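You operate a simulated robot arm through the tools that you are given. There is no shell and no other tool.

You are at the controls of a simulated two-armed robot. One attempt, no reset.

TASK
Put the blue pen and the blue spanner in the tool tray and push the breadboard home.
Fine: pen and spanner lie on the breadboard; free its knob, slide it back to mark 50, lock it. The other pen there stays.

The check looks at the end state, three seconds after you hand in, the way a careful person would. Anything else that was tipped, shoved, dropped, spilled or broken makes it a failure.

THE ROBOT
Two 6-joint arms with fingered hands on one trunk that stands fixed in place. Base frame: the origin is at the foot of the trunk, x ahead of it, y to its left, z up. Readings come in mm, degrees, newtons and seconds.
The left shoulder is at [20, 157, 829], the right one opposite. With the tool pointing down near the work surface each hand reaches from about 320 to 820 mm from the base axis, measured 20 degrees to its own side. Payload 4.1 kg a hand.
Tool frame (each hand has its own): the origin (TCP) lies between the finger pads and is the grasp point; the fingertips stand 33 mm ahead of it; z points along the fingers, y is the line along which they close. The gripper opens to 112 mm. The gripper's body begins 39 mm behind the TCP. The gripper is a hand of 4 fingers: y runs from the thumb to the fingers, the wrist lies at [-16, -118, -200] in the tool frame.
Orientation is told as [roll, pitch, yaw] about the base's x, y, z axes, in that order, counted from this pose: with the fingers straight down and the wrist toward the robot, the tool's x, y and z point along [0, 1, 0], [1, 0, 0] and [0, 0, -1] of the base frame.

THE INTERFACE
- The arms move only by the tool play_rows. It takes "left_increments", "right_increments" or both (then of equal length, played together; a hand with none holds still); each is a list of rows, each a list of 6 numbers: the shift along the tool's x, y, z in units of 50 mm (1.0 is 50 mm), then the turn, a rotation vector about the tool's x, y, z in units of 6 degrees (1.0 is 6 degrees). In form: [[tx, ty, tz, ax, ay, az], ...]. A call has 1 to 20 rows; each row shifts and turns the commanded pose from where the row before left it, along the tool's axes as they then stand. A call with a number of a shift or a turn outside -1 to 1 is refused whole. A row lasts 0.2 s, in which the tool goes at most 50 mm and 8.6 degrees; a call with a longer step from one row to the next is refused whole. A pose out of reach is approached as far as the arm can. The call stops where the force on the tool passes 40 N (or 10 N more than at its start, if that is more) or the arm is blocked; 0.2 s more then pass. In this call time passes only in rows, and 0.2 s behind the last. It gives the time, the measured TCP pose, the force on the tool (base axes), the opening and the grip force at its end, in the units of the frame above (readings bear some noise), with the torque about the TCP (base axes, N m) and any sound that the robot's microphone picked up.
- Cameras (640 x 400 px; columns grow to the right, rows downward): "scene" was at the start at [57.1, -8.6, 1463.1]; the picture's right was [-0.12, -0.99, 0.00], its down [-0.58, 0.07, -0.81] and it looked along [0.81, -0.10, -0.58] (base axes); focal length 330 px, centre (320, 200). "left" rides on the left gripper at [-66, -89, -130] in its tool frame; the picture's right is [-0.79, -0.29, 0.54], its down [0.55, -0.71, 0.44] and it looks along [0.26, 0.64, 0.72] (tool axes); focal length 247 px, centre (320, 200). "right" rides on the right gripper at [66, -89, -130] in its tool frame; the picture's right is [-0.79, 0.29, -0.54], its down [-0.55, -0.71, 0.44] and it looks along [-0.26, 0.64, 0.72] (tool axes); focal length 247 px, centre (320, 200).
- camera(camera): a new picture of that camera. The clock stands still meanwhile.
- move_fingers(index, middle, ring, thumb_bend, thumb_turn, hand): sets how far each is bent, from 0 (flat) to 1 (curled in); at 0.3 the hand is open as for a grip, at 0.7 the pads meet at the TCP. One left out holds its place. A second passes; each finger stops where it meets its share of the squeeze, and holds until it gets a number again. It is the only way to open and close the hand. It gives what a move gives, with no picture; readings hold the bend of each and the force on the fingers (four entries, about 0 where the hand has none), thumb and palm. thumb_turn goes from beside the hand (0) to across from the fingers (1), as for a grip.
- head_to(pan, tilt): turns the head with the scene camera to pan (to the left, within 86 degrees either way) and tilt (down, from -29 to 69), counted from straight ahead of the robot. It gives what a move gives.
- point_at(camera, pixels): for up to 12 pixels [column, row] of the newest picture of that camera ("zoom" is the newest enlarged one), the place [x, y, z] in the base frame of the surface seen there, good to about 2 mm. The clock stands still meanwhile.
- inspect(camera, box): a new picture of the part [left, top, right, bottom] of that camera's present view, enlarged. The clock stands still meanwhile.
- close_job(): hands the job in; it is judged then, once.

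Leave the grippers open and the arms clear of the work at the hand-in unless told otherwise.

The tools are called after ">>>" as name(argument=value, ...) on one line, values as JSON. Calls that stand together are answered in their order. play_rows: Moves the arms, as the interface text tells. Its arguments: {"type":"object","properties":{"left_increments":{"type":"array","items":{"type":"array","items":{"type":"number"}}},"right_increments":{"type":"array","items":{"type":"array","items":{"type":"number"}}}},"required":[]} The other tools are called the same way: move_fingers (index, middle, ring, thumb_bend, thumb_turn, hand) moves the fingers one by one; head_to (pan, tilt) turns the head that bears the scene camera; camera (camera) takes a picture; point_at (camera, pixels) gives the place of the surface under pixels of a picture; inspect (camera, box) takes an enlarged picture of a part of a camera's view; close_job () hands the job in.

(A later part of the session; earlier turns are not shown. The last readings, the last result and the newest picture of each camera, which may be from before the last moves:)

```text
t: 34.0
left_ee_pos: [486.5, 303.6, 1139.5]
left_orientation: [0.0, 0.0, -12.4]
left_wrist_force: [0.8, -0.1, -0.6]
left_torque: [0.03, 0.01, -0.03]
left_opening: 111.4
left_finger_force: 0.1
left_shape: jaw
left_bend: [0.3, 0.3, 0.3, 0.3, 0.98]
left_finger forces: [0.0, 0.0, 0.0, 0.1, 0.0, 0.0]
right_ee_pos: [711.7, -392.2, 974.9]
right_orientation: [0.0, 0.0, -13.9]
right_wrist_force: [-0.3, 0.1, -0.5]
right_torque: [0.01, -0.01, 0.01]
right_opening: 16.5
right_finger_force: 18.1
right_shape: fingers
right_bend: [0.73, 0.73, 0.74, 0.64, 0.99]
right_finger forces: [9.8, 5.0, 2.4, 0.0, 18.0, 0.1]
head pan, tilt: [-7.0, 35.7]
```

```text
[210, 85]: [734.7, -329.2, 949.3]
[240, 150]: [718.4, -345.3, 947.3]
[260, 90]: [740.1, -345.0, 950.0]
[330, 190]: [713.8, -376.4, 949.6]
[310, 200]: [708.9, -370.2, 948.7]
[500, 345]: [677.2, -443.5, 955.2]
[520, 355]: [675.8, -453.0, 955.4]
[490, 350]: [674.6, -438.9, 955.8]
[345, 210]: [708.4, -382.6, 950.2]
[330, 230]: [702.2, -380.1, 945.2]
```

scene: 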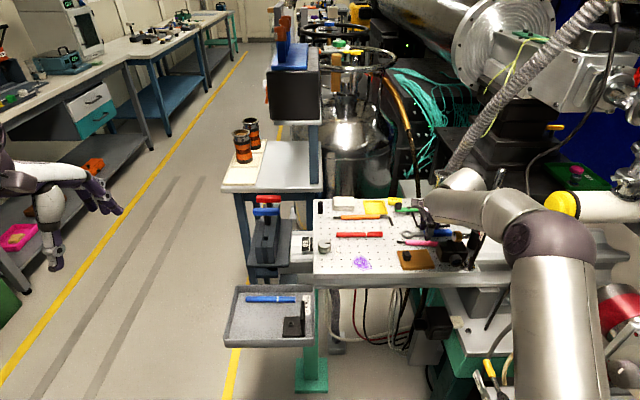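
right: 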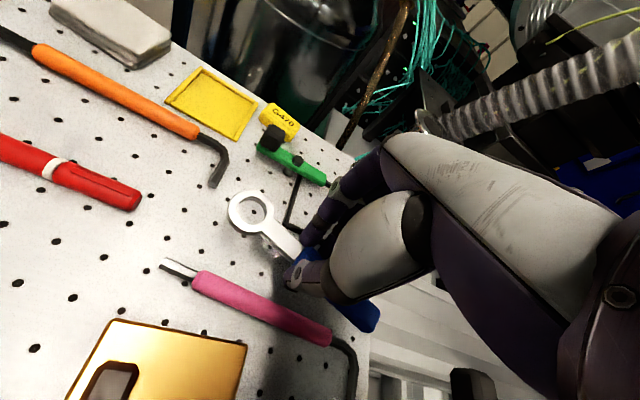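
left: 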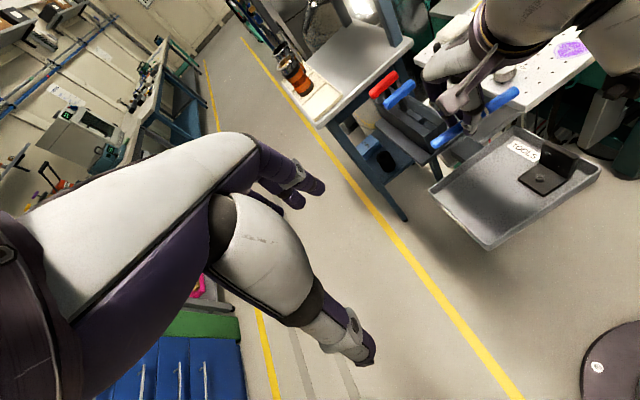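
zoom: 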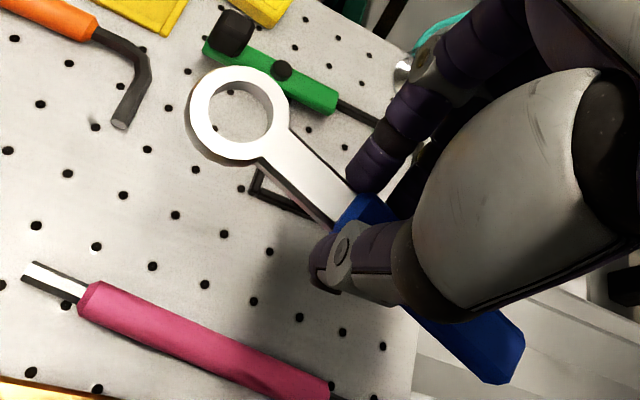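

Spanner is level, skewed 11° in the hand. I carry it over the tray at z≈975 and then turn the hand 31° so it will lie along the free lane in front of the pen.

>>> play_rows(right_increments=[[0.6747, -0.3912, 0, 0, 0, 0], [0.6747, -0.3912, 0, 0, 0, 0], [0.6747, -0.3912, 0, 0, 0, 0], [0.6747, -0.3912, 0, 0, 0, 0], [0.6747, -0.3912, 0, 0, 0, 0], [0.6747, -0.3912, 0, 0, 0, 0], [0.6747, -0.3912, 0, 0, 0, 0], [0.6747, -0.3912, 0, 0, 0, 0], [0.6747, -0.3912, 0, 0, 0, 0], [0.6747, -0.3912, 0, 0, 0, 0], [0.6747, -0.3912, 0, 0, 0, 0], [0.6747, -0.3912, 0, 0, 0, 0], [0, 0, 0, 0, 0, -0.86], [0, 0, 0, 0, 0, -0.86], [0, 0, 0, 0, 0, -0.86], [0, 0, 0, 0, 0, -0.86], [0, 0, 0, 0, 0, -0.86], [0, 0, 0, 0, 0, -0.86]])

>>> inspect(camera="right", box=[100, 160, 420, 360])

>>> camera(camera="left")

```text
t: 37.8
left_ee_pos: [486.5, 304.3, 1139.3]
left_orientation: [0.0, 0.0, -12.5]
left_wrist_force: [0.4, 0.2, -0.4]
left_torque: [-0.01, -0.01, -0.02]
left_opening: 111.5
left_finger_force: 0.1
left_shape: jaw
left_bend: [0.3, 0.3, 0.3, 0.3, 0.98]
left_finger forces: [0.0, 0.1, 0.1, 0.1, 0.0, 0.1]
right_ee_pos: [583.7, 56.3, 975.9]
right_orientation: [0.0, 0.0, 17.0]
right_wrist_force: [-0.1, 0.1, -0.1]
right_torque: [0.05, -0.01, -0.02]
right_opening: 16.6
right_finger_force: 17.3
right_shape: fingers
right_bend: [0.73, 0.73, 0.74, 0.64, 0.99]
right_finger forces: [9.4, 5.1, 2.1, 0.0, 17.6, 0.0]
head pan, tilt: [-7.0, 35.7]
```

```text
2.00 times, centred on (260, 260) of right
```

zoom: 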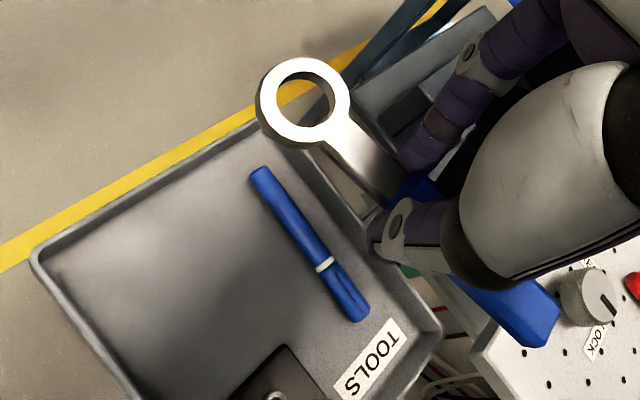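

```text
taken
```

left: 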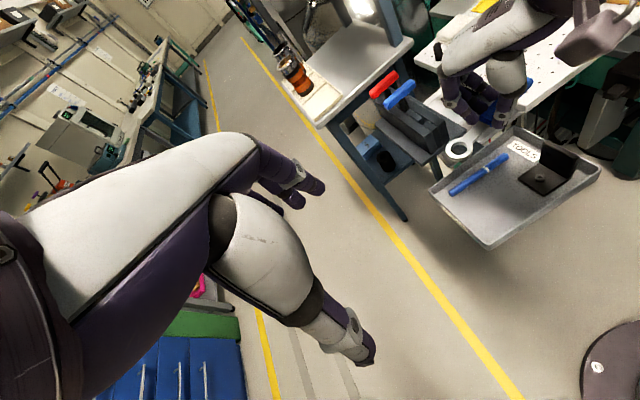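

I measure the spanner ends in the right view as it hangs now.

>>> inspect(camera="right", box=[100, 160, 420, 360])

>>> point_at(camera="zoom", pixels=[[268, 75], [300, 140], [335, 80], [270, 125], [525, 330], [545, 320], [262, 172], [350, 315], [310, 240], [285, 355], [520, 300]])

```text
2.00 times, centred on (260, 260) of right
```

zoom: 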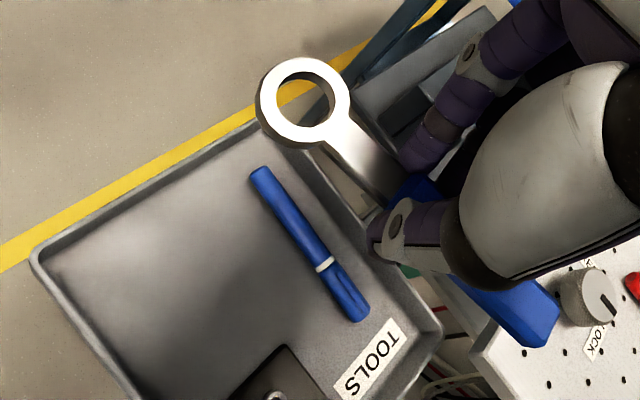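

```text
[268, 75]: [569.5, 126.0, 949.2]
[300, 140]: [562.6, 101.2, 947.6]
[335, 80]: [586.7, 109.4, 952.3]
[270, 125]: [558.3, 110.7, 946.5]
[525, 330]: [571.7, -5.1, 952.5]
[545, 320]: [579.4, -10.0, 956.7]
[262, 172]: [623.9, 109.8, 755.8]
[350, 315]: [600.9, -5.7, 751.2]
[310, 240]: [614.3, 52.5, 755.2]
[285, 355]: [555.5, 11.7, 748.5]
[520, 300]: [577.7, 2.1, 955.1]
```

Axis is fine; shift 3 mm toward +x for bracket clearance and descend to z≈801.

>>> play_rows(right_increments=[[-0.018, 0.057, 0, 0, 0, 0], [0, 0, 0.7, 0, 0, 0], [0, 0, 0.7, 0, 0, 0], [0, 0, 0.7, 0, 0, 0], [0, 0, 0.7, 0, 0, 0], [0, 0, 0.7, 0, 0, 0]])

>>> inspect(camera="right", box=[140, 160, 420, 340])

>>> inspect(camera="left", box=[400, 40, 640, 260])

```text
t: 39.2
left_ee_pos: [485.1, 303.9, 1139.6]
left_orientation: [0.0, 0.0, -12.3]
left_wrist_force: [-1.1, -0.6, 0.0]
left_torque: [0.01, -0.06, -0.02]
left_opening: 111.7
left_finger_force: 0.1
left_shape: jaw
left_bend: [0.3, 0.3, 0.3, 0.3, 0.98]
left_finger forces: [0.1, 0.1, 0.1, 0.0, 0.1, 0.1]
right_ee_pos: [586.6, 57.8, 800.0]
right_orientation: [0.0, 0.0, 16.8]
right_wrist_force: [-0.7, 0.3, -0.3]
right_torque: [0.03, 0.02, 0.02]
right_opening: 16.5
right_finger_force: 16.5
right_shape: fingers
right_bend: [0.73, 0.73, 0.74, 0.64, 0.99]
right_finger forces: [9.1, 5.1, 1.9, 0.0, 17.1, 0.1]
head pan, tilt: [-7.0, 35.7]
```

```text
2.22 times, centred on (280, 250) of right
```

zoom: 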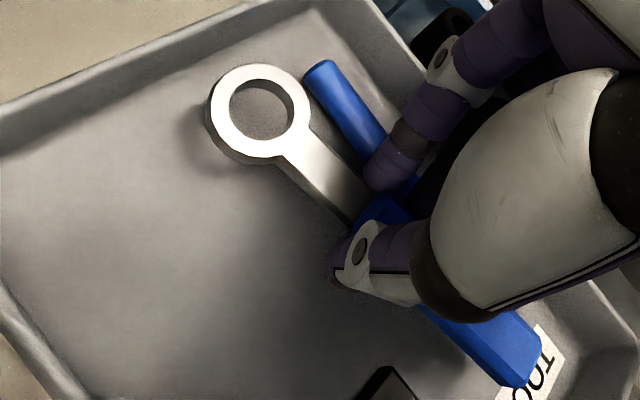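

```text
1.82 times, centred on (520, 150) of left
```

zoom: 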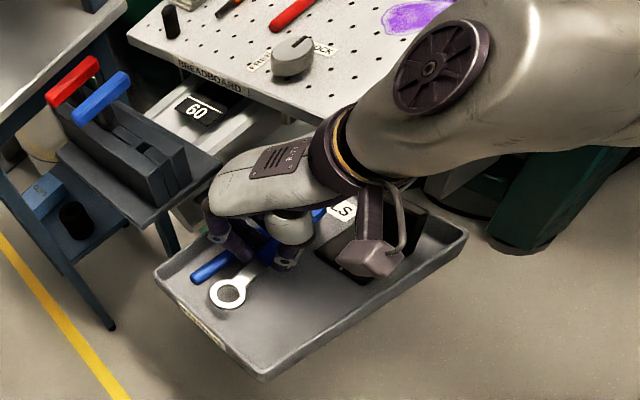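

A hand part hangs near the bracket and the index is close to the pen. I measure both before lowering.

>>> point_at(camera="zoom", pixels=[[370, 277], [345, 265], [395, 265], [335, 250], [430, 215], [350, 240]])

>>> inspect(camera="right", box=[140, 160, 420, 340])

>>> point_at(camera="zoom", pixels=[[370, 175], [385, 190], [405, 170], [370, 120], [355, 140], [410, 185], [335, 270], [345, 285], [220, 130], [520, 385], [420, 310], [380, 375]])

```text
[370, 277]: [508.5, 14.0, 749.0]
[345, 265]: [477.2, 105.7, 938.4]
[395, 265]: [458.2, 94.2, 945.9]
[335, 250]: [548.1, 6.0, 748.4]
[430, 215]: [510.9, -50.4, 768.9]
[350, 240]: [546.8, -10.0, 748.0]
```

```text
2.22 times, centred on (280, 250) of right
```

zoom: 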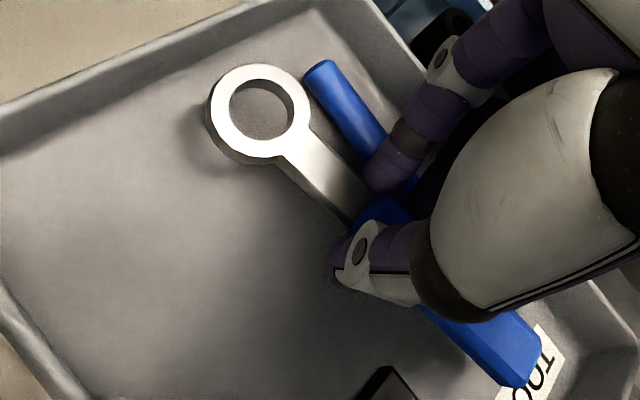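

```text
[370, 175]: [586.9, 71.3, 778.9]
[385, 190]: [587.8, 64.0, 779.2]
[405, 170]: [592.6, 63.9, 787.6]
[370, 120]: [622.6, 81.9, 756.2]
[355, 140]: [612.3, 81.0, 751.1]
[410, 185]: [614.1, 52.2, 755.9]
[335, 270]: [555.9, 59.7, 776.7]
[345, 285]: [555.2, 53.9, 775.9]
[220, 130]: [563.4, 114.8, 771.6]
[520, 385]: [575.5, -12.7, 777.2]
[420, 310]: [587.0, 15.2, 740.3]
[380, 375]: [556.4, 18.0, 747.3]
```

Clearances are about 5–7 mm from fingers to pen; the block is 190 mm up. I descend gently to z≈781.

>>> play_rows(right_increments=[[0, 0, 0.14, 0, 0, 0], [0, 0, 0.12, 0, 0, 0], [0, 0, 0.08, 0, 0, 0], [0, 0, 0.04, 0, 0, 0]])

>>> inspect(camera="right", box=[140, 160, 420, 340])

```text
t: 40.2
left_ee_pos: [486.0, 304.0, 1139.5]
left_orientation: [0.0, -0.1, -12.4]
left_wrist_force: [0.2, 0.2, -0.2]
left_torque: [0.0, 0.0, -0.03]
left_opening: 111.4
left_finger_force: 0.2
left_shape: jaw
left_bend: [0.3, 0.3, 0.3, 0.3, 0.98]
left_finger forces: [0.1, 0.1, 0.0, 0.0, 0.0, 0.0]
right_ee_pos: [585.4, 57.2, 781.5]
right_orientation: [-0.1, 0.0, 16.8]
right_wrist_force: [0.6, 0.4, -0.8]
right_torque: [0.04, -0.02, -0.02]
right_opening: 16.5
right_finger_force: 16.6
right_shape: fingers
right_bend: [0.73, 0.73, 0.74, 0.64, 0.99]
right_finger forces: [9.1, 5.1, 2.0, 0.1, 17.1, 0.0]
head pan, tilt: [-7.0, 35.7]
```

```text
2.22 times, centred on (280, 250) of right
```

zoom: 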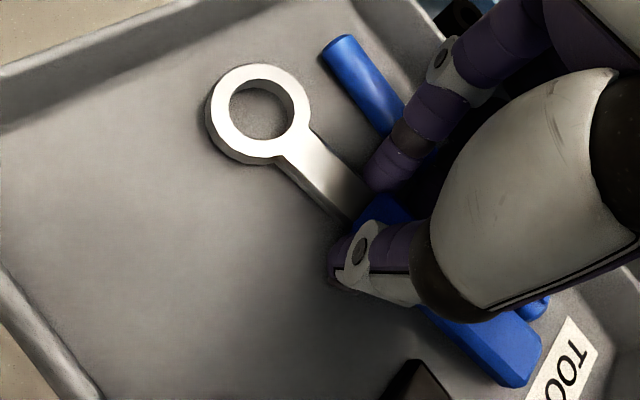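

No contact yet; lowering 2 mm at a time.

>>> play_rows(right_increments=[[0, 0, 0.04, 0, 0, 0], [0, 0, 0.02, 0, 0, 0]])

```text
t: 40.8
left_ee_pos: [487.3, 302.9, 1138.7]
left_orientation: [0.0, 0.0, -12.3]
left_wrist_force: [-0.2, 0.6, -0.4]
left_torque: [-0.02, -0.05, 0.0]
left_opening: 111.4
left_finger_force: 0.0
left_shape: jaw
left_bend: [0.3, 0.3, 0.3, 0.3, 0.98]
left_finger forces: [0.0, 0.0, 0.0, 0.0, 0.0, 0.1]
right_ee_pos: [586.0, 57.4, 778.3]
right_orientation: [0.0, -0.1, 16.9]
right_wrist_force: [0.7, 0.6, -0.9]
right_torque: [0.01, 0.02, 0.01]
right_opening: 16.7
right_finger_force: 17.3
right_shape: fingers
right_bend: [0.73, 0.73, 0.74, 0.64, 0.99]
right_finger forces: [9.2, 5.0, 1.9, 0.0, 17.1, 0.1]
head pan, tilt: [-7.0, 35.7]
```

Still no contact force; two more small steps.

>>> play_rows(right_increments=[[0, 0, 0.025, 0, 0, 0], [0, 0, 0.025, 0, 0, 0]])

>>> inspect(camera="right", box=[140, 160, 420, 340])

>>> point_at(camera="zoom", pixels=[[220, 85], [270, 150], [300, 100], [215, 130], [520, 375], [470, 330], [490, 370], [320, 180], [200, 250]])

```text
t: 41.4
left_ee_pos: [486.9, 303.5, 1138.9]
left_orientation: [0.0, 0.0, -12.4]
left_wrist_force: [0.2, -0.4, 1.1]
left_torque: [0.01, 0.01, -0.02]
left_opening: 111.5
left_finger_force: 0.0
left_shape: jaw
left_bend: [0.3, 0.3, 0.3, 0.3, 0.98]
left_finger forces: [0.0, 0.1, 0.0, 0.0, 0.1, 0.1]
right_ee_pos: [586.8, 55.3, 776.7]
right_orientation: [0.0, 0.0, 16.9]
right_wrist_force: [-1.0, -0.2, 6.1]
right_torque: [0.03, 0.12, 0.02]
right_opening: 16.2
right_finger_force: 17.1
right_shape: fingers
right_bend: [0.73, 0.73, 0.74, 0.64, 0.99]
right_finger forces: [9.5, 5.2, 2.2, 0.1, 16.7, 0.1]
head pan, tilt: [-7.0, 35.7]
```

```text
2.22 times, centred on (280, 250) of right
```

zoom: 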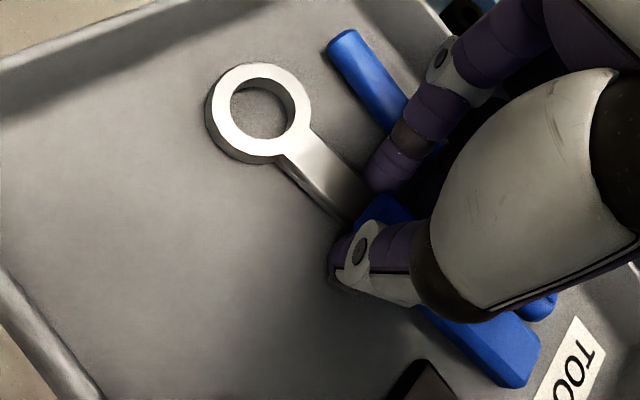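

```text
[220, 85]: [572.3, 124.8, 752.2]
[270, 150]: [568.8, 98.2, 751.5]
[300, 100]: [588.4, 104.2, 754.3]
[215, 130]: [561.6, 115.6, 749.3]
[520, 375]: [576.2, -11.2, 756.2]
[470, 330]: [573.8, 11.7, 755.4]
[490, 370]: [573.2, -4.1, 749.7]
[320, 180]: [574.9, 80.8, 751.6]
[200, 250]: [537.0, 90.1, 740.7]
```

Spanner rests on the floor (6 N). I release it, mostly by opening the thumb away from the pen.

>>> move_fingers(hand="right", index=0.715, middle=0.715, ring=0.73, thumb_bend=0.56)

>>> play_rows(right_increments=[[0, 0, -0.06, 0, 0, 0], [0, 0, -0.1, 0, 0, 0]])

>>> inspect(camera="right", box=[140, 160, 420, 340])

```text
t: 42.4
left_ee_pos: [485.8, 304.7, 1140.4]
left_orientation: [-0.1, -0.1, -12.4]
left_wrist_force: [-0.9, -0.4, -0.3]
left_torque: [0.0, 0.0, 0.0]
left_opening: 111.6
left_finger_force: 0.1
left_shape: jaw
left_bend: [0.3, 0.3, 0.3, 0.3, 0.98]
left_finger forces: [0.0, 0.1, 0.0, 0.1, 0.1, 0.0]
right_ee_pos: [585.6, 56.3, 775.9]
right_orientation: [0.0, 0.0, 17.0]
right_wrist_force: [1.8, 1.1, 6.1]
right_torque: [0.02, 0.15, -0.01]
right_opening: 20.7
right_finger_force: 4.4
right_shape: fingers
right_bend: [0.71, 0.71, 0.73, 0.56, 1.0]
right_finger forces: [1.0, 0.0, 0.0, 0.0, 6.9, 0.0]
head pan, tilt: [-7.0, 35.7]
```

```text
t: 43.0
left_ee_pos: [486.4, 303.9, 1139.7]
left_orientation: [0.0, 0.0, -12.4]
left_wrist_force: [-0.7, 0.2, 0.0]
left_torque: [0.0, 0.03, -0.01]
left_opening: 111.6
left_finger_force: 0.1
left_shape: jaw
left_bend: [0.3, 0.3, 0.3, 0.3, 0.98]
left_finger forces: [0.0, 0.1, 0.0, 0.0, 0.0, 0.0]
right_ee_pos: [586.1, 57.2, 783.5]
right_orientation: [0.1, 0.1, 16.9]
right_wrist_force: [-0.2, 1.1, 0.5]
right_torque: [0.04, -0.01, 0.02]
right_opening: 20.6
right_finger_force: 0.0
right_shape: fingers
right_bend: [0.71, 0.71, 0.73, 0.56, 1.0]
right_finger forces: [0.0, 0.0, 0.0, 0.1, 0.3, 0.1]
head pan, tilt: [-7.0, 35.7]
```

```text
2.22 times, centred on (280, 250) of right
```

zoom: 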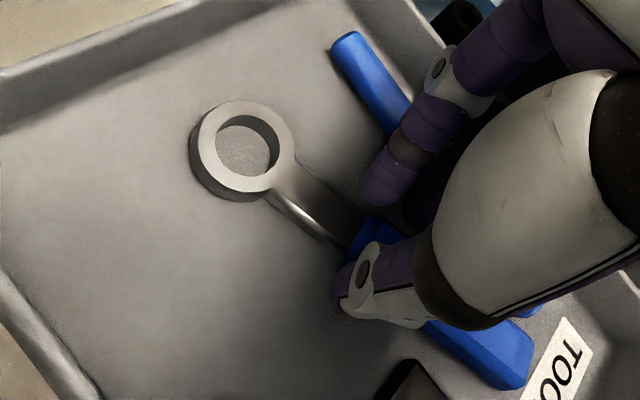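

Released and lying flat. I rise to z≈960 and check.

>>> play_rows(right_increments=[[0, 0, -0.2, 0, 0, 0], [0, 0, -0.3, 0, 0, 0], [0, 0, -0.7, 0, 0, 0], [0, 0, -0.8, 0, 0, 0], [0, 0, -0.8, 0, 0, 0], [0, 0, -0.7, 0, 0, 0]])

>>> camera(camera="right")

>>> inspect(camera="left", box=[400, 40, 640, 260])

```text
t: 44.4
left_ee_pos: [487.4, 304.9, 1139.6]
left_orientation: [0.0, 0.1, -12.4]
left_wrist_force: [-0.1, -0.1, -1.1]
left_torque: [-0.01, 0.05, -0.03]
left_opening: 111.4
left_finger_force: 0.0
left_shape: jaw
left_bend: [0.3, 0.3, 0.3, 0.3, 0.98]
left_finger forces: [0.0, 0.0, 0.0, 0.0, 0.0, 0.0]
right_ee_pos: [588.4, 56.3, 962.2]
right_orientation: [-0.1, 0.0, 16.9]
right_wrist_force: [-0.3, 0.2, 0.6]
right_torque: [0.03, 0.03, 0.02]
right_opening: 20.4
right_finger_force: 0.0
right_shape: fingers
right_bend: [0.71, 0.71, 0.73, 0.56, 1.0]
right_finger forces: [0.0, 0.0, 0.0, 0.0, 0.0, 0.0]
head pan, tilt: [-7.0, 35.7]
```

```text
taken
```

right: 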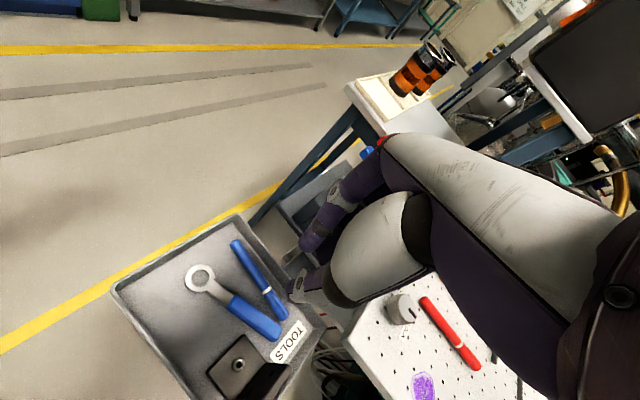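

```text
1.82 times, centred on (520, 150) of left
```

zoom: 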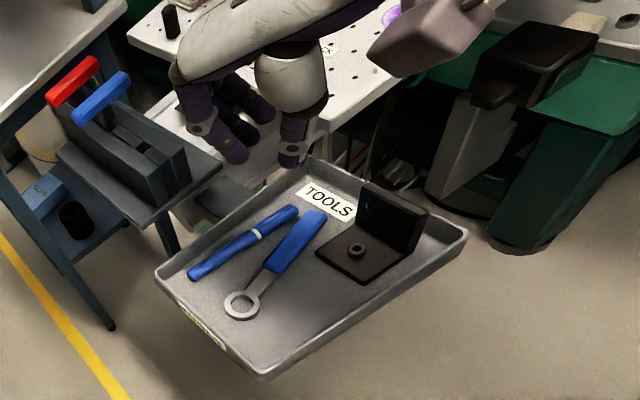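

Pen and spanner both lie in the tray. Now the board: I move the right hand off to (600,−250) at z≈1060 so the left camera can see the scale clearly.

>>> play_rows(right_increments=[[0, 0, -0.5, 0, 0, 0.85], [0, 0, -0.5, 0, 0, 0.85], [0, 0, -0.5, 0, 0, 0], [0, 0, -0.5, 0, 0, 0], [-0.75, 0, 0, 0, 0, 0], [-0.75, 0, 0, 0, 0, 0], [-0.75, 0, 0, 0, 0, 0], [-0.75, 0, 0, 0, 0, 0], [-0.75, 0, 0, 0, 0, 0], [-0.75, 0, 0, 0, 0, 0], [-0.75, 0, 0, 0, 0, 0], [-0.75, 0, 0, 0, 0, 0]])

>>> camera(camera="scene")

>>> inspect(camera="left", box=[420, 40, 580, 140])

>>> point_at(camera="zoom", pixels=[[60, 60], [200, 150], [300, 200], [100, 100], [140, 130], [95, 150], [120, 110], [30, 140], [160, 170], [250, 180], [330, 230], [20, 200]])

```text
t: 47.0
left_ee_pos: [485.4, 303.7, 1139.7]
left_orientation: [0.1, -0.1, -12.4]
left_wrist_force: [-0.4, 0.0, -0.7]
left_torque: [-0.01, 0.01, 0.01]
left_opening: 111.4
left_finger_force: 0.0
left_shape: jaw
left_bend: [0.3, 0.3, 0.3, 0.3, 0.98]
left_finger forces: [0.0, 0.0, 0.0, 0.0, 0.0, 0.0]
right_ee_pos: [620.6, -243.4, 1061.0]
right_orientation: [0.1, 0.0, 6.8]
right_wrist_force: [0.0, 0.7, 0.2]
right_torque: [-0.03, 0.0, 0.01]
right_opening: 19.8
right_finger_force: 0.2
right_shape: fingers
right_bend: [0.71, 0.71, 0.73, 0.56, 1.0]
right_finger forces: [0.0, 0.0, 0.0, 0.0, 0.0, 0.0]
head pan, tilt: [-7.0, 35.7]
```

```text
taken
```

scene: 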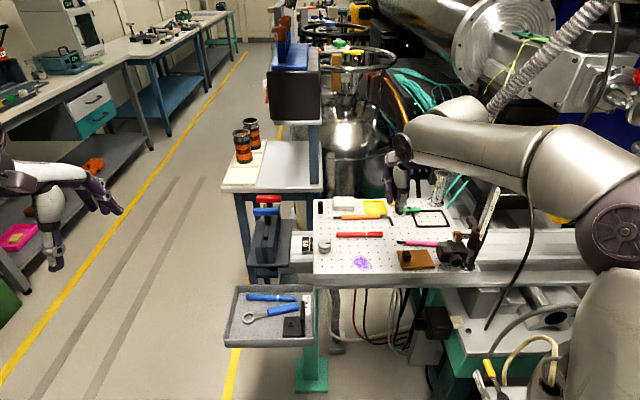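

```text
4.00 times, centred on (500, 90) of left
```

zoom: 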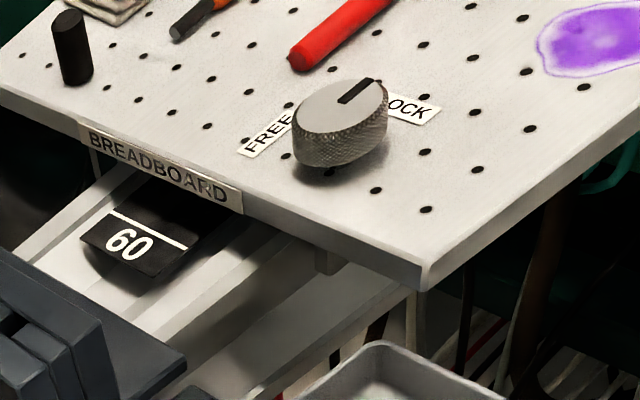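

```text
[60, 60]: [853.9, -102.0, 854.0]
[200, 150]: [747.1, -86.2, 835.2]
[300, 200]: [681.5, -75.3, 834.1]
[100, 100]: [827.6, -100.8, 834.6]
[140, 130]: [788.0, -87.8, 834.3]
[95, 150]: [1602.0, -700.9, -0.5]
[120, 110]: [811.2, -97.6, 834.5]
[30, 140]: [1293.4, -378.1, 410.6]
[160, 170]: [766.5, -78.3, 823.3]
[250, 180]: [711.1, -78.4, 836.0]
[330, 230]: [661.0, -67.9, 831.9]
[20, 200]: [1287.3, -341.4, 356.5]
```

I now measure the white line on the 60 tile and the board's edge and bottom.

>>> point_at(camera="zoom", pixels=[[108, 213], [150, 230], [186, 246], [90, 235], [150, 272], [130, 195], [205, 235], [160, 195], [200, 203], [240, 212], [425, 285], [60, 110]])

>>> inspect(camera="left", box=[425, 65, 505, 115])

```text
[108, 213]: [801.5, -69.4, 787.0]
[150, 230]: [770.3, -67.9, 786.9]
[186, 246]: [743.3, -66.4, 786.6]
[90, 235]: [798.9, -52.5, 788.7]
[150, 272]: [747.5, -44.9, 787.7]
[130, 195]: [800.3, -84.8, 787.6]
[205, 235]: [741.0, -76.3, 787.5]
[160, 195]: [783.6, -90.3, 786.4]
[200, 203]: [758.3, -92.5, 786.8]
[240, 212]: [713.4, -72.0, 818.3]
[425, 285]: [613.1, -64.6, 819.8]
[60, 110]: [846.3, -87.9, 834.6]
```

```text
8.00 times, centred on (465, 90) of left
```

zoom: 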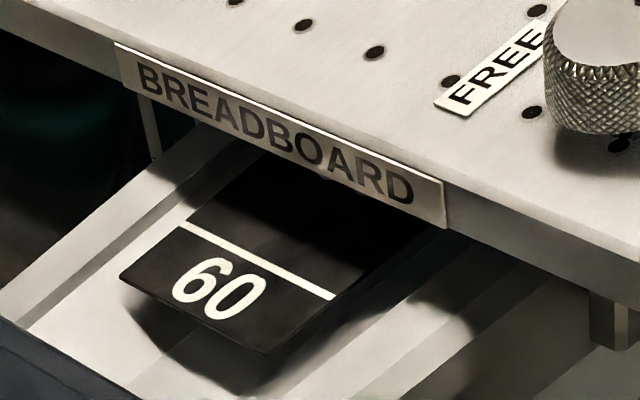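

The board's edge sits ~11 mm right of the 60 line; the 50 mark must be hidden under the board, to the right. I now shape the right hand for the knob: index and thumb open at 0.5, middle and ring flat out of the way.

>>> move_fingers(hand="right", index=0.5, middle=0.0, ring=0.0, thumb_bend=0.5)

>>> inspect(camera="right", box=[200, 100, 440, 330])

>>> inspect(camera="left", box=[480, 0, 640, 100])

```text
t: 48.0
left_ee_pos: [486.0, 303.9, 1139.6]
left_orientation: [0.0, 0.0, -12.5]
left_wrist_force: [0.0, 0.0, 0.7]
left_torque: [0.0, -0.02, 0.01]
left_opening: 111.5
left_finger_force: 0.1
left_shape: jaw
left_bend: [0.3, 0.3, 0.3, 0.3, 0.98]
left_finger forces: [0.0, 0.0, 0.0, 0.1, 0.0, 0.0]
right_ee_pos: [619.0, -243.2, 1059.8]
right_orientation: [0.0, 0.0, 6.6]
right_wrist_force: [0.3, -1.2, -0.4]
right_torque: [0.0, 0.0, 0.04]
right_opening: 56.8
right_finger_force: 0.0
right_shape: fingers
right_bend: [0.5, 0.0, 0.0, 0.5, 1.0]
right_finger forces: [0.0, 0.0, 0.0, 0.0, 0.0, 0.0]
head pan, tilt: [-7.0, 35.7]
```

```text
1.74 times, centred on (320, 215) of right
```

zoom: 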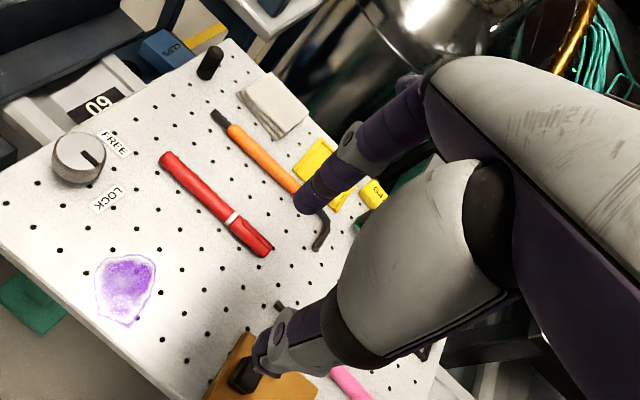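

```text
4.00 times, centred on (560, 50) of left
```

zoom: 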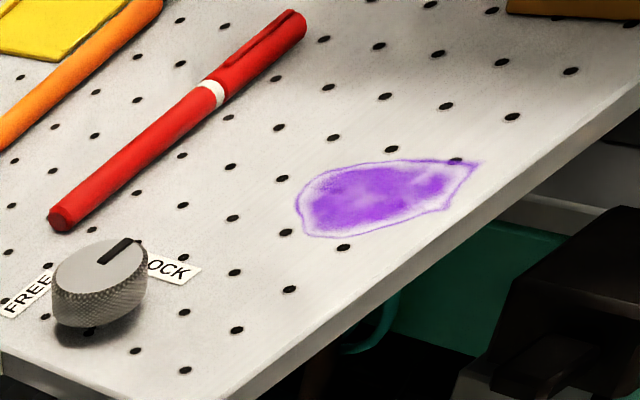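

Index and thumb oppose; middle and ring are flat and high. I measure the knob's top rim and pointer once more from the left view.

>>> point_at(camera="zoom", pixels=[[60, 282], [75, 258], [105, 242], [138, 242], [142, 258], [120, 278], [85, 292], [100, 265], [108, 258], [130, 243], [90, 310], [140, 280]])

```text
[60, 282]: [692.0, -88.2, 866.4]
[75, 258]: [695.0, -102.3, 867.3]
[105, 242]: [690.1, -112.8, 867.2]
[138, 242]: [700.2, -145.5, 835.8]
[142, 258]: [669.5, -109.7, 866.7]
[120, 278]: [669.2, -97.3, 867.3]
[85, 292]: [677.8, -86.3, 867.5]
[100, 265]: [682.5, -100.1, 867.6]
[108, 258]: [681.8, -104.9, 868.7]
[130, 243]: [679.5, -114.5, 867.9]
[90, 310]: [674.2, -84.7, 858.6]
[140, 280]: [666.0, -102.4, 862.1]
```

Knob centre ≈ (681.7,−100.5), radius ~17, top z=868. I turn the right hand to yaw −40° and bring it above the knob at z≈960.

>>> play_rows(right_increments=[[0, 0, 0.25, 0, 0, 0.971], [0, 0, 0.25, 0, 0, 0.971], [0, 0, 0.25, 0, 0, 0.971], [0, 0, 0.25, 0, 0, 0.971], [0, 0, 0.25, 0, 0, 0.971], [0, 0, 0.25, 0, 0, 0.971], [0, 0, 0.25, 0, 0, 0.971], [0, 0, 0.25, 0, 0, 0.971], [0.7475, -0.218, 0, 0, 0, 0], [0.7475, -0.218, 0, 0, 0, 0], [0.7475, -0.218, 0, 0, 0, 0], [0.7475, -0.218, 0, 0, 0, 0]])

>>> camera(camera="right")

>>> camera(camera="scene")

```text
t: 50.6
left_ee_pos: [486.2, 303.4, 1139.3]
left_orientation: [0.0, 0.1, -12.4]
left_wrist_force: [-0.5, -1.2, 0.6]
left_torque: [0.01, 0.0, 0.03]
left_opening: 111.6
left_finger_force: 0.0
left_shape: jaw
left_bend: [0.3, 0.3, 0.3, 0.3, 0.98]
left_finger forces: [0.0, 0.0, 0.0, 0.0, 0.0, 0.0]
right_ee_pos: [684.6, -99.8, 959.8]
right_orientation: [0.0, 0.0, -40.0]
right_wrist_force: [-0.3, 0.1, -0.3]
right_torque: [0.06, 0.03, 0.01]
right_opening: 57.0
right_finger_force: 0.0
right_shape: fingers
right_bend: [0.5, 0.0, 0.0, 0.5, 1.0]
right_finger forces: [0.1, 0.0, 0.0, 0.1, 0.0, 0.0]
head pan, tilt: [-7.0, 35.7]
```

```text
taken
```

right: 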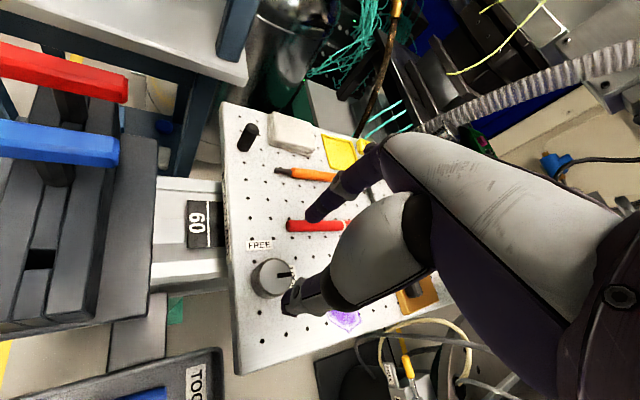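

```text
taken
```

scene: 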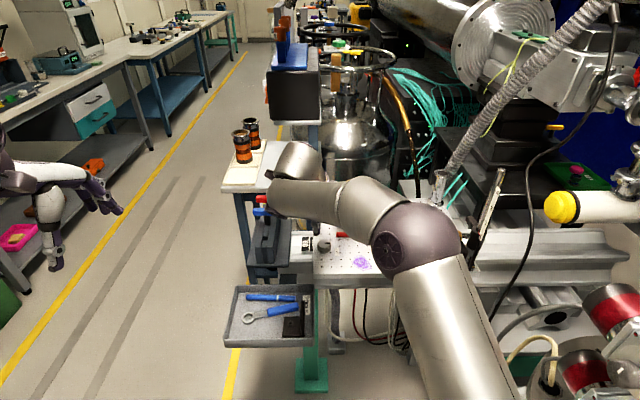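

I check knob centring: the tool axis should cross the knob top at pixel ≈(276,275).

>>> inspect(camera="right", box=[230, 230, 326, 290])

>>> point_at(camera="zoom", pixels=[[140, 300], [280, 190], [400, 240], [240, 430], [305, 305], [350, 275], [420, 300]])

```text
6.67 times, centred on (278, 260) of right
```

zoom: 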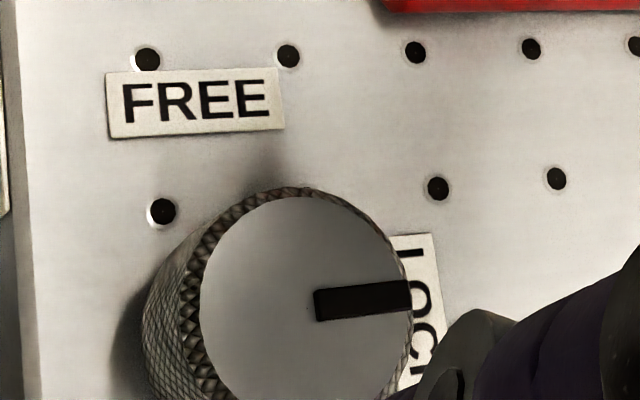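

```text
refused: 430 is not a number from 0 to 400
```

Perfectly centred. I descend 84 mm around the knob to z≈876.

>>> play_rows(right_increments=[[0, 0, 0.5, 0, 0, 0], [0, 0, 0.5, 0, 0, 0], [0, 0, 0.4, 0, 0, 0], [0, 0, 0.28, 0, 0, 0]])

>>> inspect(camera="right", box=[200, 150, 440, 310])

```text
t: 51.6
left_ee_pos: [486.7, 304.5, 1138.0]
left_orientation: [0.0, 0.0, -12.3]
left_wrist_force: [0.3, -0.5, 0.1]
left_torque: [-0.01, -0.04, 0.02]
left_opening: 111.6
left_finger_force: 0.1
left_shape: jaw
left_bend: [0.3, 0.3, 0.3, 0.3, 0.98]
left_finger forces: [0.1, 0.0, 0.0, 0.0, 0.0, 0.1]
right_ee_pos: [683.2, -98.1, 874.1]
right_orientation: [0.0, 0.0, -39.8]
right_wrist_force: [-0.8, 0.0, 0.5]
right_torque: [-0.03, 0.0, 0.01]
right_opening: 57.2
right_finger_force: 0.0
right_shape: fingers
right_bend: [0.5, 0.0, 0.0, 0.5, 1.0]
right_finger forces: [0.1, 0.0, 0.0, 0.1, 0.1, 0.0]
head pan, tilt: [-7.0, 35.7]
```

```text
2.50 times, centred on (320, 230) of right
```

zoom: 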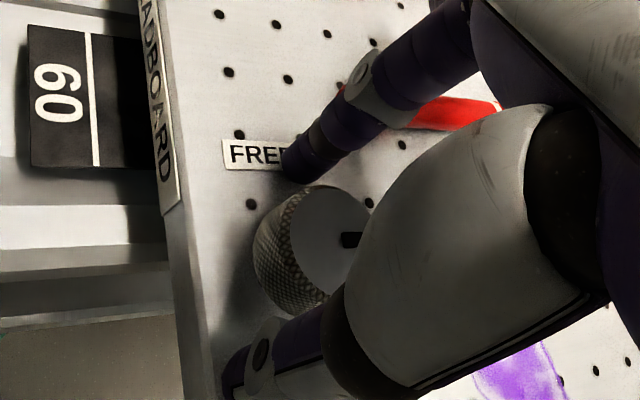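

Knob sits between index and thumb. I close those two onto it.

>>> move_fingers(hand="right", index=0.8, thumb_bend=0.8)

>>> inspect(camera="right", box=[200, 150, 440, 310])

```text
t: 52.6
left_ee_pos: [485.3, 302.7, 1138.9]
left_orientation: [0.1, 0.0, -12.2]
left_wrist_force: [-0.1, 1.0, 0.2]
left_torque: [0.0, 0.02, 0.02]
left_opening: 111.6
left_finger_force: 0.0
left_shape: jaw
left_bend: [0.3, 0.3, 0.3, 0.3, 0.98]
left_finger forces: [0.0, 0.0, 0.0, 0.0, 0.1, 0.1]
right_ee_pos: [682.4, -96.3, 873.9]
right_orientation: [0.0, 0.1, -39.9]
right_wrist_force: [-9.6, 8.7, -5.9]
right_torque: [0.21, 0.19, -0.04]
right_opening: 28.7
right_finger_force: 16.1
right_shape: fingers
right_bend: [0.59, 0.0, 0.0, 0.64, 1.0]
right_finger forces: [10.8, 0.0, 0.2, 0.0, 21.0, 0.0]
head pan, tilt: [-7.0, 35.7]
```

```text
2.50 times, centred on (320, 230) of right
```

zoom: 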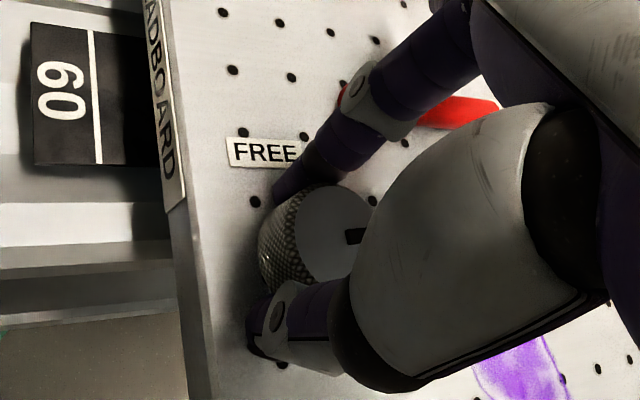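

Held, but the thumb pushes harder than the index (13 N net). I ease the hand 1.5 mm toward the thumb side and start turning counter-clockwise 12° as a test.

>>> play_rows(right_increments=[[0, -0.03, 0, 0, 0, 0], [0, 0, 0, 0, 0, -0.7], [0, 0, 0, 0, 0, -0.7], [0, 0, 0, 0, 0, -0.6]])

>>> inspect(camera="right", box=[200, 150, 440, 310])

>>> inspect(camera="left", box=[440, 30, 600, 130])

```text
t: 53.6
left_ee_pos: [487.3, 303.8, 1139.4]
left_orientation: [0.0, 0.0, -12.4]
left_wrist_force: [-0.1, 0.0, -0.4]
left_torque: [0.0, 0.04, -0.02]
left_opening: 111.7
left_finger_force: 0.1
left_shape: jaw
left_bend: [0.3, 0.3, 0.3, 0.3, 0.98]
left_finger forces: [0.0, 0.0, 0.0, 0.0, 0.1, 0.0]
right_ee_pos: [683.3, -97.3, 874.6]
right_orientation: [-0.1, 0.1, -27.9]
right_wrist_force: [-12.9, 5.0, -10.1]
right_torque: [0.1, 0.27, -0.09]
right_opening: 28.7
right_finger_force: 15.7
right_shape: fingers
right_bend: [0.6, 0.0, 0.0, 0.64, 1.0]
right_finger forces: [10.3, 0.0, 0.0, 0.0, 21.3, 0.0]
head pan, tilt: [-7.0, 35.7]
```

```text
2.50 times, centred on (320, 230) of right
```

zoom: 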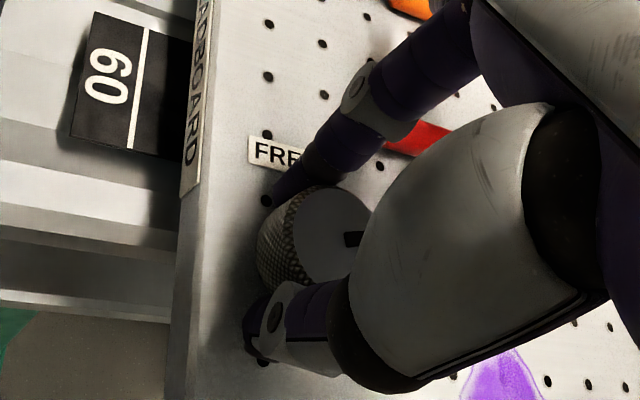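

```text
4.00 times, centred on (520, 80) of left
```

zoom: 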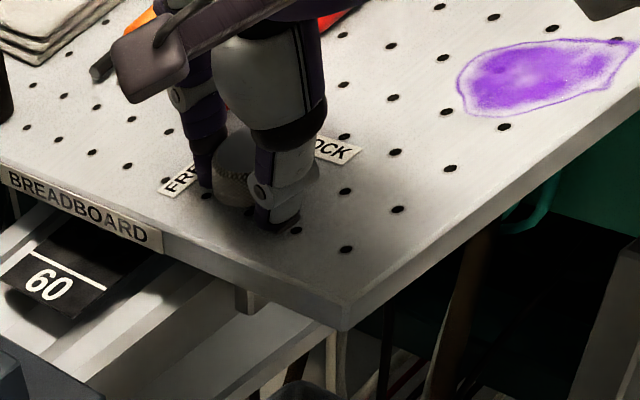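

The pointer keeps its place in the hand's view while the labels shift, so the knob is turning with the hand. I continue the remaining 78°.

>>> play_rows(right_increments=[[0, 0, 0, 0, 0, -1], [0, 0, 0, 0, 0, -1], [0, 0, 0, 0, 0, -1], [0, 0, 0, 0, 0, -1], [0, 0, 0, 0, 0, -1], [0, 0, 0, 0, 0, -1], [0, 0, 0, 0, 0, -1]])

>>> inspect(camera="right", box=[200, 150, 440, 310])

```text
t: 55.2
left_ee_pos: [486.2, 304.3, 1139.2]
left_orientation: [0.0, 0.0, -12.3]
left_wrist_force: [-1.3, -0.8, 1.0]
left_torque: [-0.02, -0.03, -0.02]
left_opening: 111.2
left_finger_force: 0.1
left_shape: jaw
left_bend: [0.3, 0.3, 0.3, 0.3, 0.98]
left_finger forces: [0.0, 0.1, 0.0, 0.0, 0.0, 0.1]
right_ee_pos: [682.1, -97.7, 874.7]
right_orientation: [0.0, 0.1, 14.0]
right_wrist_force: [-11.7, -2.9, -13.6]
right_torque: [-0.08, 0.26, -0.06]
right_opening: 28.8
right_finger_force: 16.0
right_shape: fingers
right_bend: [0.6, 0.0, 0.0, 0.64, 1.0]
right_finger forces: [10.5, 0.0, 0.0, 0.0, 21.2, 0.0]
head pan, tilt: [-7.0, 35.7]
```

```text
2.50 times, centred on (320, 230) of right
```

zoom: 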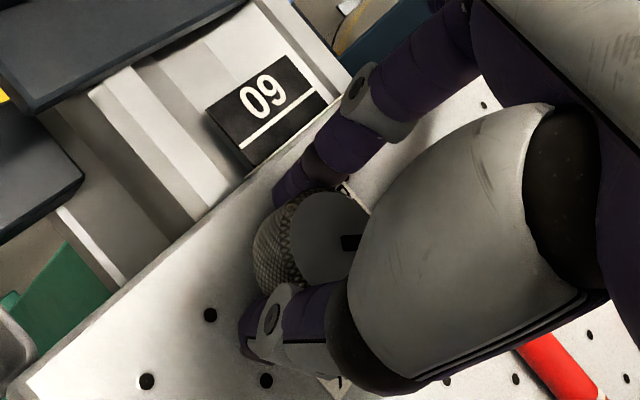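

Still turning together (now 54° done). I go on with 36° more to yaw +50°.

>>> play_rows(right_increments=[[0, 0, 0, 0, 0, -1], [0, 0, 0, 0, 0, -1], [0, 0, 0, 0, 0, -1], [0, 0, 0, 0, 0, -1], [0, 0, 0, 0, 0, -1], [0, 0, 0, 0, 0, -1]])

>>> inspect(camera="right", box=[200, 150, 440, 310])

>>> inspect(camera="left", box=[440, 30, 600, 130])

>>> camera(camera="scene")

```text
t: 56.6
left_ee_pos: [484.9, 303.3, 1139.1]
left_orientation: [0.0, 0.0, -12.4]
left_wrist_force: [-0.3, 0.2, 0.2]
left_torque: [0.02, 0.0, 0.04]
left_opening: 111.6
left_finger_force: 0.0
left_shape: jaw
left_bend: [0.3, 0.3, 0.3, 0.3, 0.98]
left_finger forces: [0.0, 0.0, 0.1, 0.0, 0.0, 0.1]
right_ee_pos: [682.3, -96.4, 874.6]
right_orientation: [0.2, 0.1, 50.2]
right_wrist_force: [-10.3, -2.3, -8.9]
right_torque: [-0.06, 0.25, -0.02]
right_opening: 28.5
right_finger_force: 16.3
right_shape: fingers
right_bend: [0.6, 0.0, 0.0, 0.64, 1.0]
right_finger forces: [12.7, 0.0, 0.1, 0.1, 19.9, 0.0]
head pan, tilt: [-7.0, 35.7]
```

```text
2.50 times, centred on (320, 230) of right
```

zoom: 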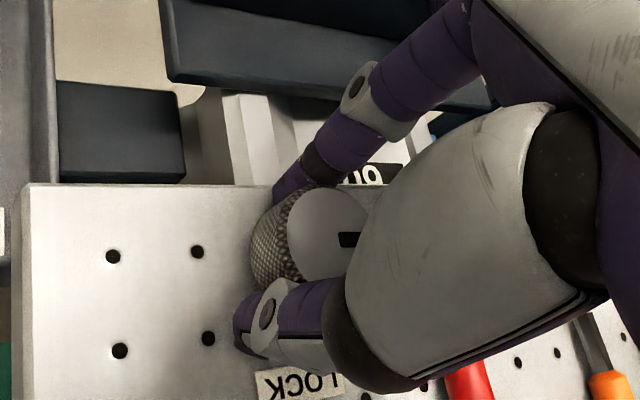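

```text
4.00 times, centred on (520, 80) of left
```

zoom: 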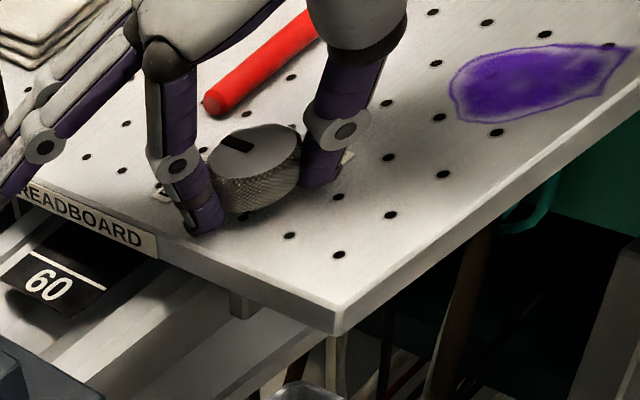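

```text
taken
```

scene: 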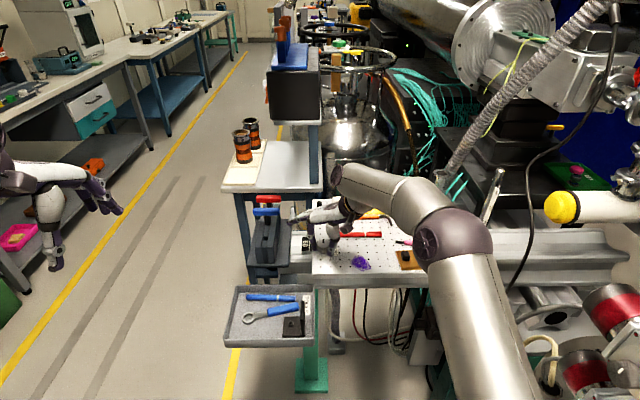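

The pointer now faces FREE and the board shifted a hair, so it is free. Before sliding right I check the space at the right end: cable, yellow knob, rail.

>>> inspect(camera="scene", box=[430, 160, 640, 300])

>>> point_at(camera="zoom", pixels=[[305, 70], [300, 200], [285, 260], [262, 315], [395, 135], [370, 140], [180, 330], [195, 60], [170, 100], [300, 300], [560, 230], [250, 250]])

```text
2.86 times, centred on (535, 230) of scene
```

zoom: 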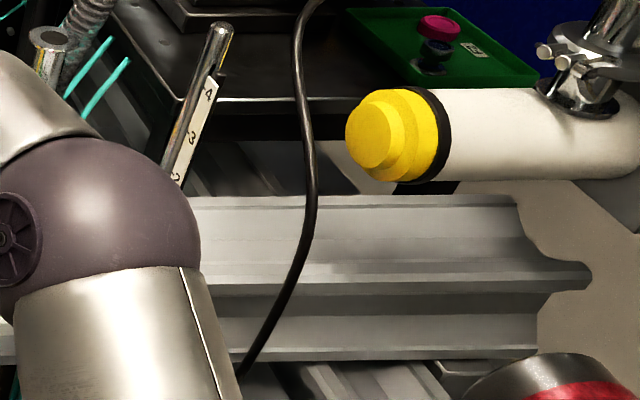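

```text
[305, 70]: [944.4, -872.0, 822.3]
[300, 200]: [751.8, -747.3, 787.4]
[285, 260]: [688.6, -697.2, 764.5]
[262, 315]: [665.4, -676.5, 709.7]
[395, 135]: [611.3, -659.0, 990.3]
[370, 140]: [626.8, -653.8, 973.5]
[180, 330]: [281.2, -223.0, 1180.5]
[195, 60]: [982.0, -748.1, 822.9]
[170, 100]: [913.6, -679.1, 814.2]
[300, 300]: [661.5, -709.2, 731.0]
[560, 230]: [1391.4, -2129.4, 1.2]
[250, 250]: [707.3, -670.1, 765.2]
```

The space is free for 100 mm and more. I slide the board to the right along the rail by the knob: first a 12 mm test.

>>> play_rows(right_increments=[[-0.033, -0.05, 0, 0, 0, 0], [-0.033, -0.05, 0, 0, 0, 0], [-0.033, -0.05, 0, 0, 0, 0], [-0.033, -0.05, 0, 0, 0, 0]])

>>> inspect(camera="left", box=[440, 30, 600, 130])

```text
t: 57.6
left_ee_pos: [486.6, 304.3, 1139.0]
left_orientation: [0.0, -0.1, -12.4]
left_wrist_force: [0.4, -1.0, -0.1]
left_torque: [0.01, 0.02, 0.01]
left_opening: 111.6
left_finger_force: 0.1
left_shape: jaw
left_bend: [0.3, 0.3, 0.3, 0.3, 0.98]
left_finger forces: [0.1, 0.1, 0.0, 0.1, 0.0, 0.0]
right_ee_pos: [681.1, -109.5, 874.0]
right_orientation: [0.3, 0.1, 50.1]
right_wrist_force: [-16.6, 4.7, -9.7]
right_torque: [0.21, 0.32, 0.09]
right_opening: 28.7
right_finger_force: 17.4
right_shape: fingers
right_bend: [0.57, 0.0, 0.0, 0.66, 0.99]
right_finger forces: [14.5, 0.0, 0.0, 0.0, 20.4, 0.0]
head pan, tilt: [-7.0, 35.7]
```

```text
4.00 times, centred on (520, 80) of left
```

zoom: 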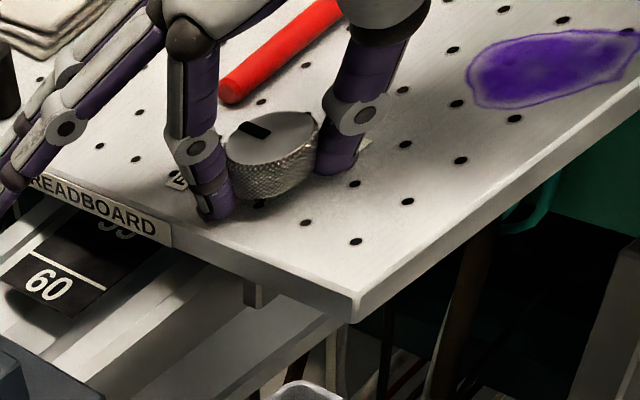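

The board slides, and another number is appearing under its edge at (115,230). I continue 15 mm more and look closely.

>>> play_rows(right_increments=[[-0.033, -0.05, 0, 0, 0, 0], [-0.033, -0.05, 0, 0, 0, 0], [-0.033, -0.05, 0, 0, 0, 0], [-0.033, -0.05, 0, 0, 0, 0], [-0.033, -0.05, 0, 0, 0, 0]])

>>> inspect(camera="left", box=[425, 60, 521, 120])

```text
t: 58.8
left_ee_pos: [485.7, 304.1, 1138.9]
left_orientation: [0.0, 0.0, -12.4]
left_wrist_force: [-0.4, -0.3, -1.4]
left_torque: [0.03, 0.01, -0.03]
left_opening: 111.3
left_finger_force: 0.0
left_shape: jaw
left_bend: [0.3, 0.3, 0.3, 0.3, 0.98]
left_finger forces: [0.0, 0.0, 0.0, 0.1, 0.0, 0.0]
right_ee_pos: [680.1, -125.3, 875.9]
right_orientation: [0.0, 0.1, 50.2]
right_wrist_force: [-14.2, 4.9, -12.3]
right_torque: [0.15, 0.22, 0.07]
right_opening: 28.8
right_finger_force: 17.5
right_shape: fingers
right_bend: [0.57, 0.0, 0.0, 0.66, 0.99]
right_finger forces: [14.8, 0.0, 0.0, 0.0, 19.2, 0.0]
head pan, tilt: [-7.0, 35.7]
```

```text
6.67 times, centred on (473, 90) of left
```

zoom: 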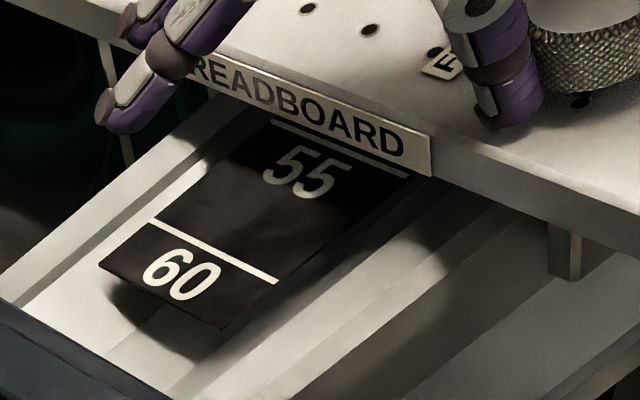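

55 and its line are visible now. I measure both lines and the board's lower edge.

>>> point_at(camera="zoom", pixels=[[150, 220], [210, 250], [275, 282], [275, 122], [330, 147], [400, 177], [430, 177], [434, 140], [300, 160], [250, 85], [170, 50], [560, 270]])

```text
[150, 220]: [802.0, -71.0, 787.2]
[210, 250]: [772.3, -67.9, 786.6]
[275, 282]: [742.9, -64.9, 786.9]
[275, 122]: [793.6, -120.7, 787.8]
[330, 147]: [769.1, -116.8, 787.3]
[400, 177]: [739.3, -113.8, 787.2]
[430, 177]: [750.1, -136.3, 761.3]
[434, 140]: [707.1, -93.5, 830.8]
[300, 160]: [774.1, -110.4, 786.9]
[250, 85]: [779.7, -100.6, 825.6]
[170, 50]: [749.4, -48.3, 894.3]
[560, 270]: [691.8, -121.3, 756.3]
```

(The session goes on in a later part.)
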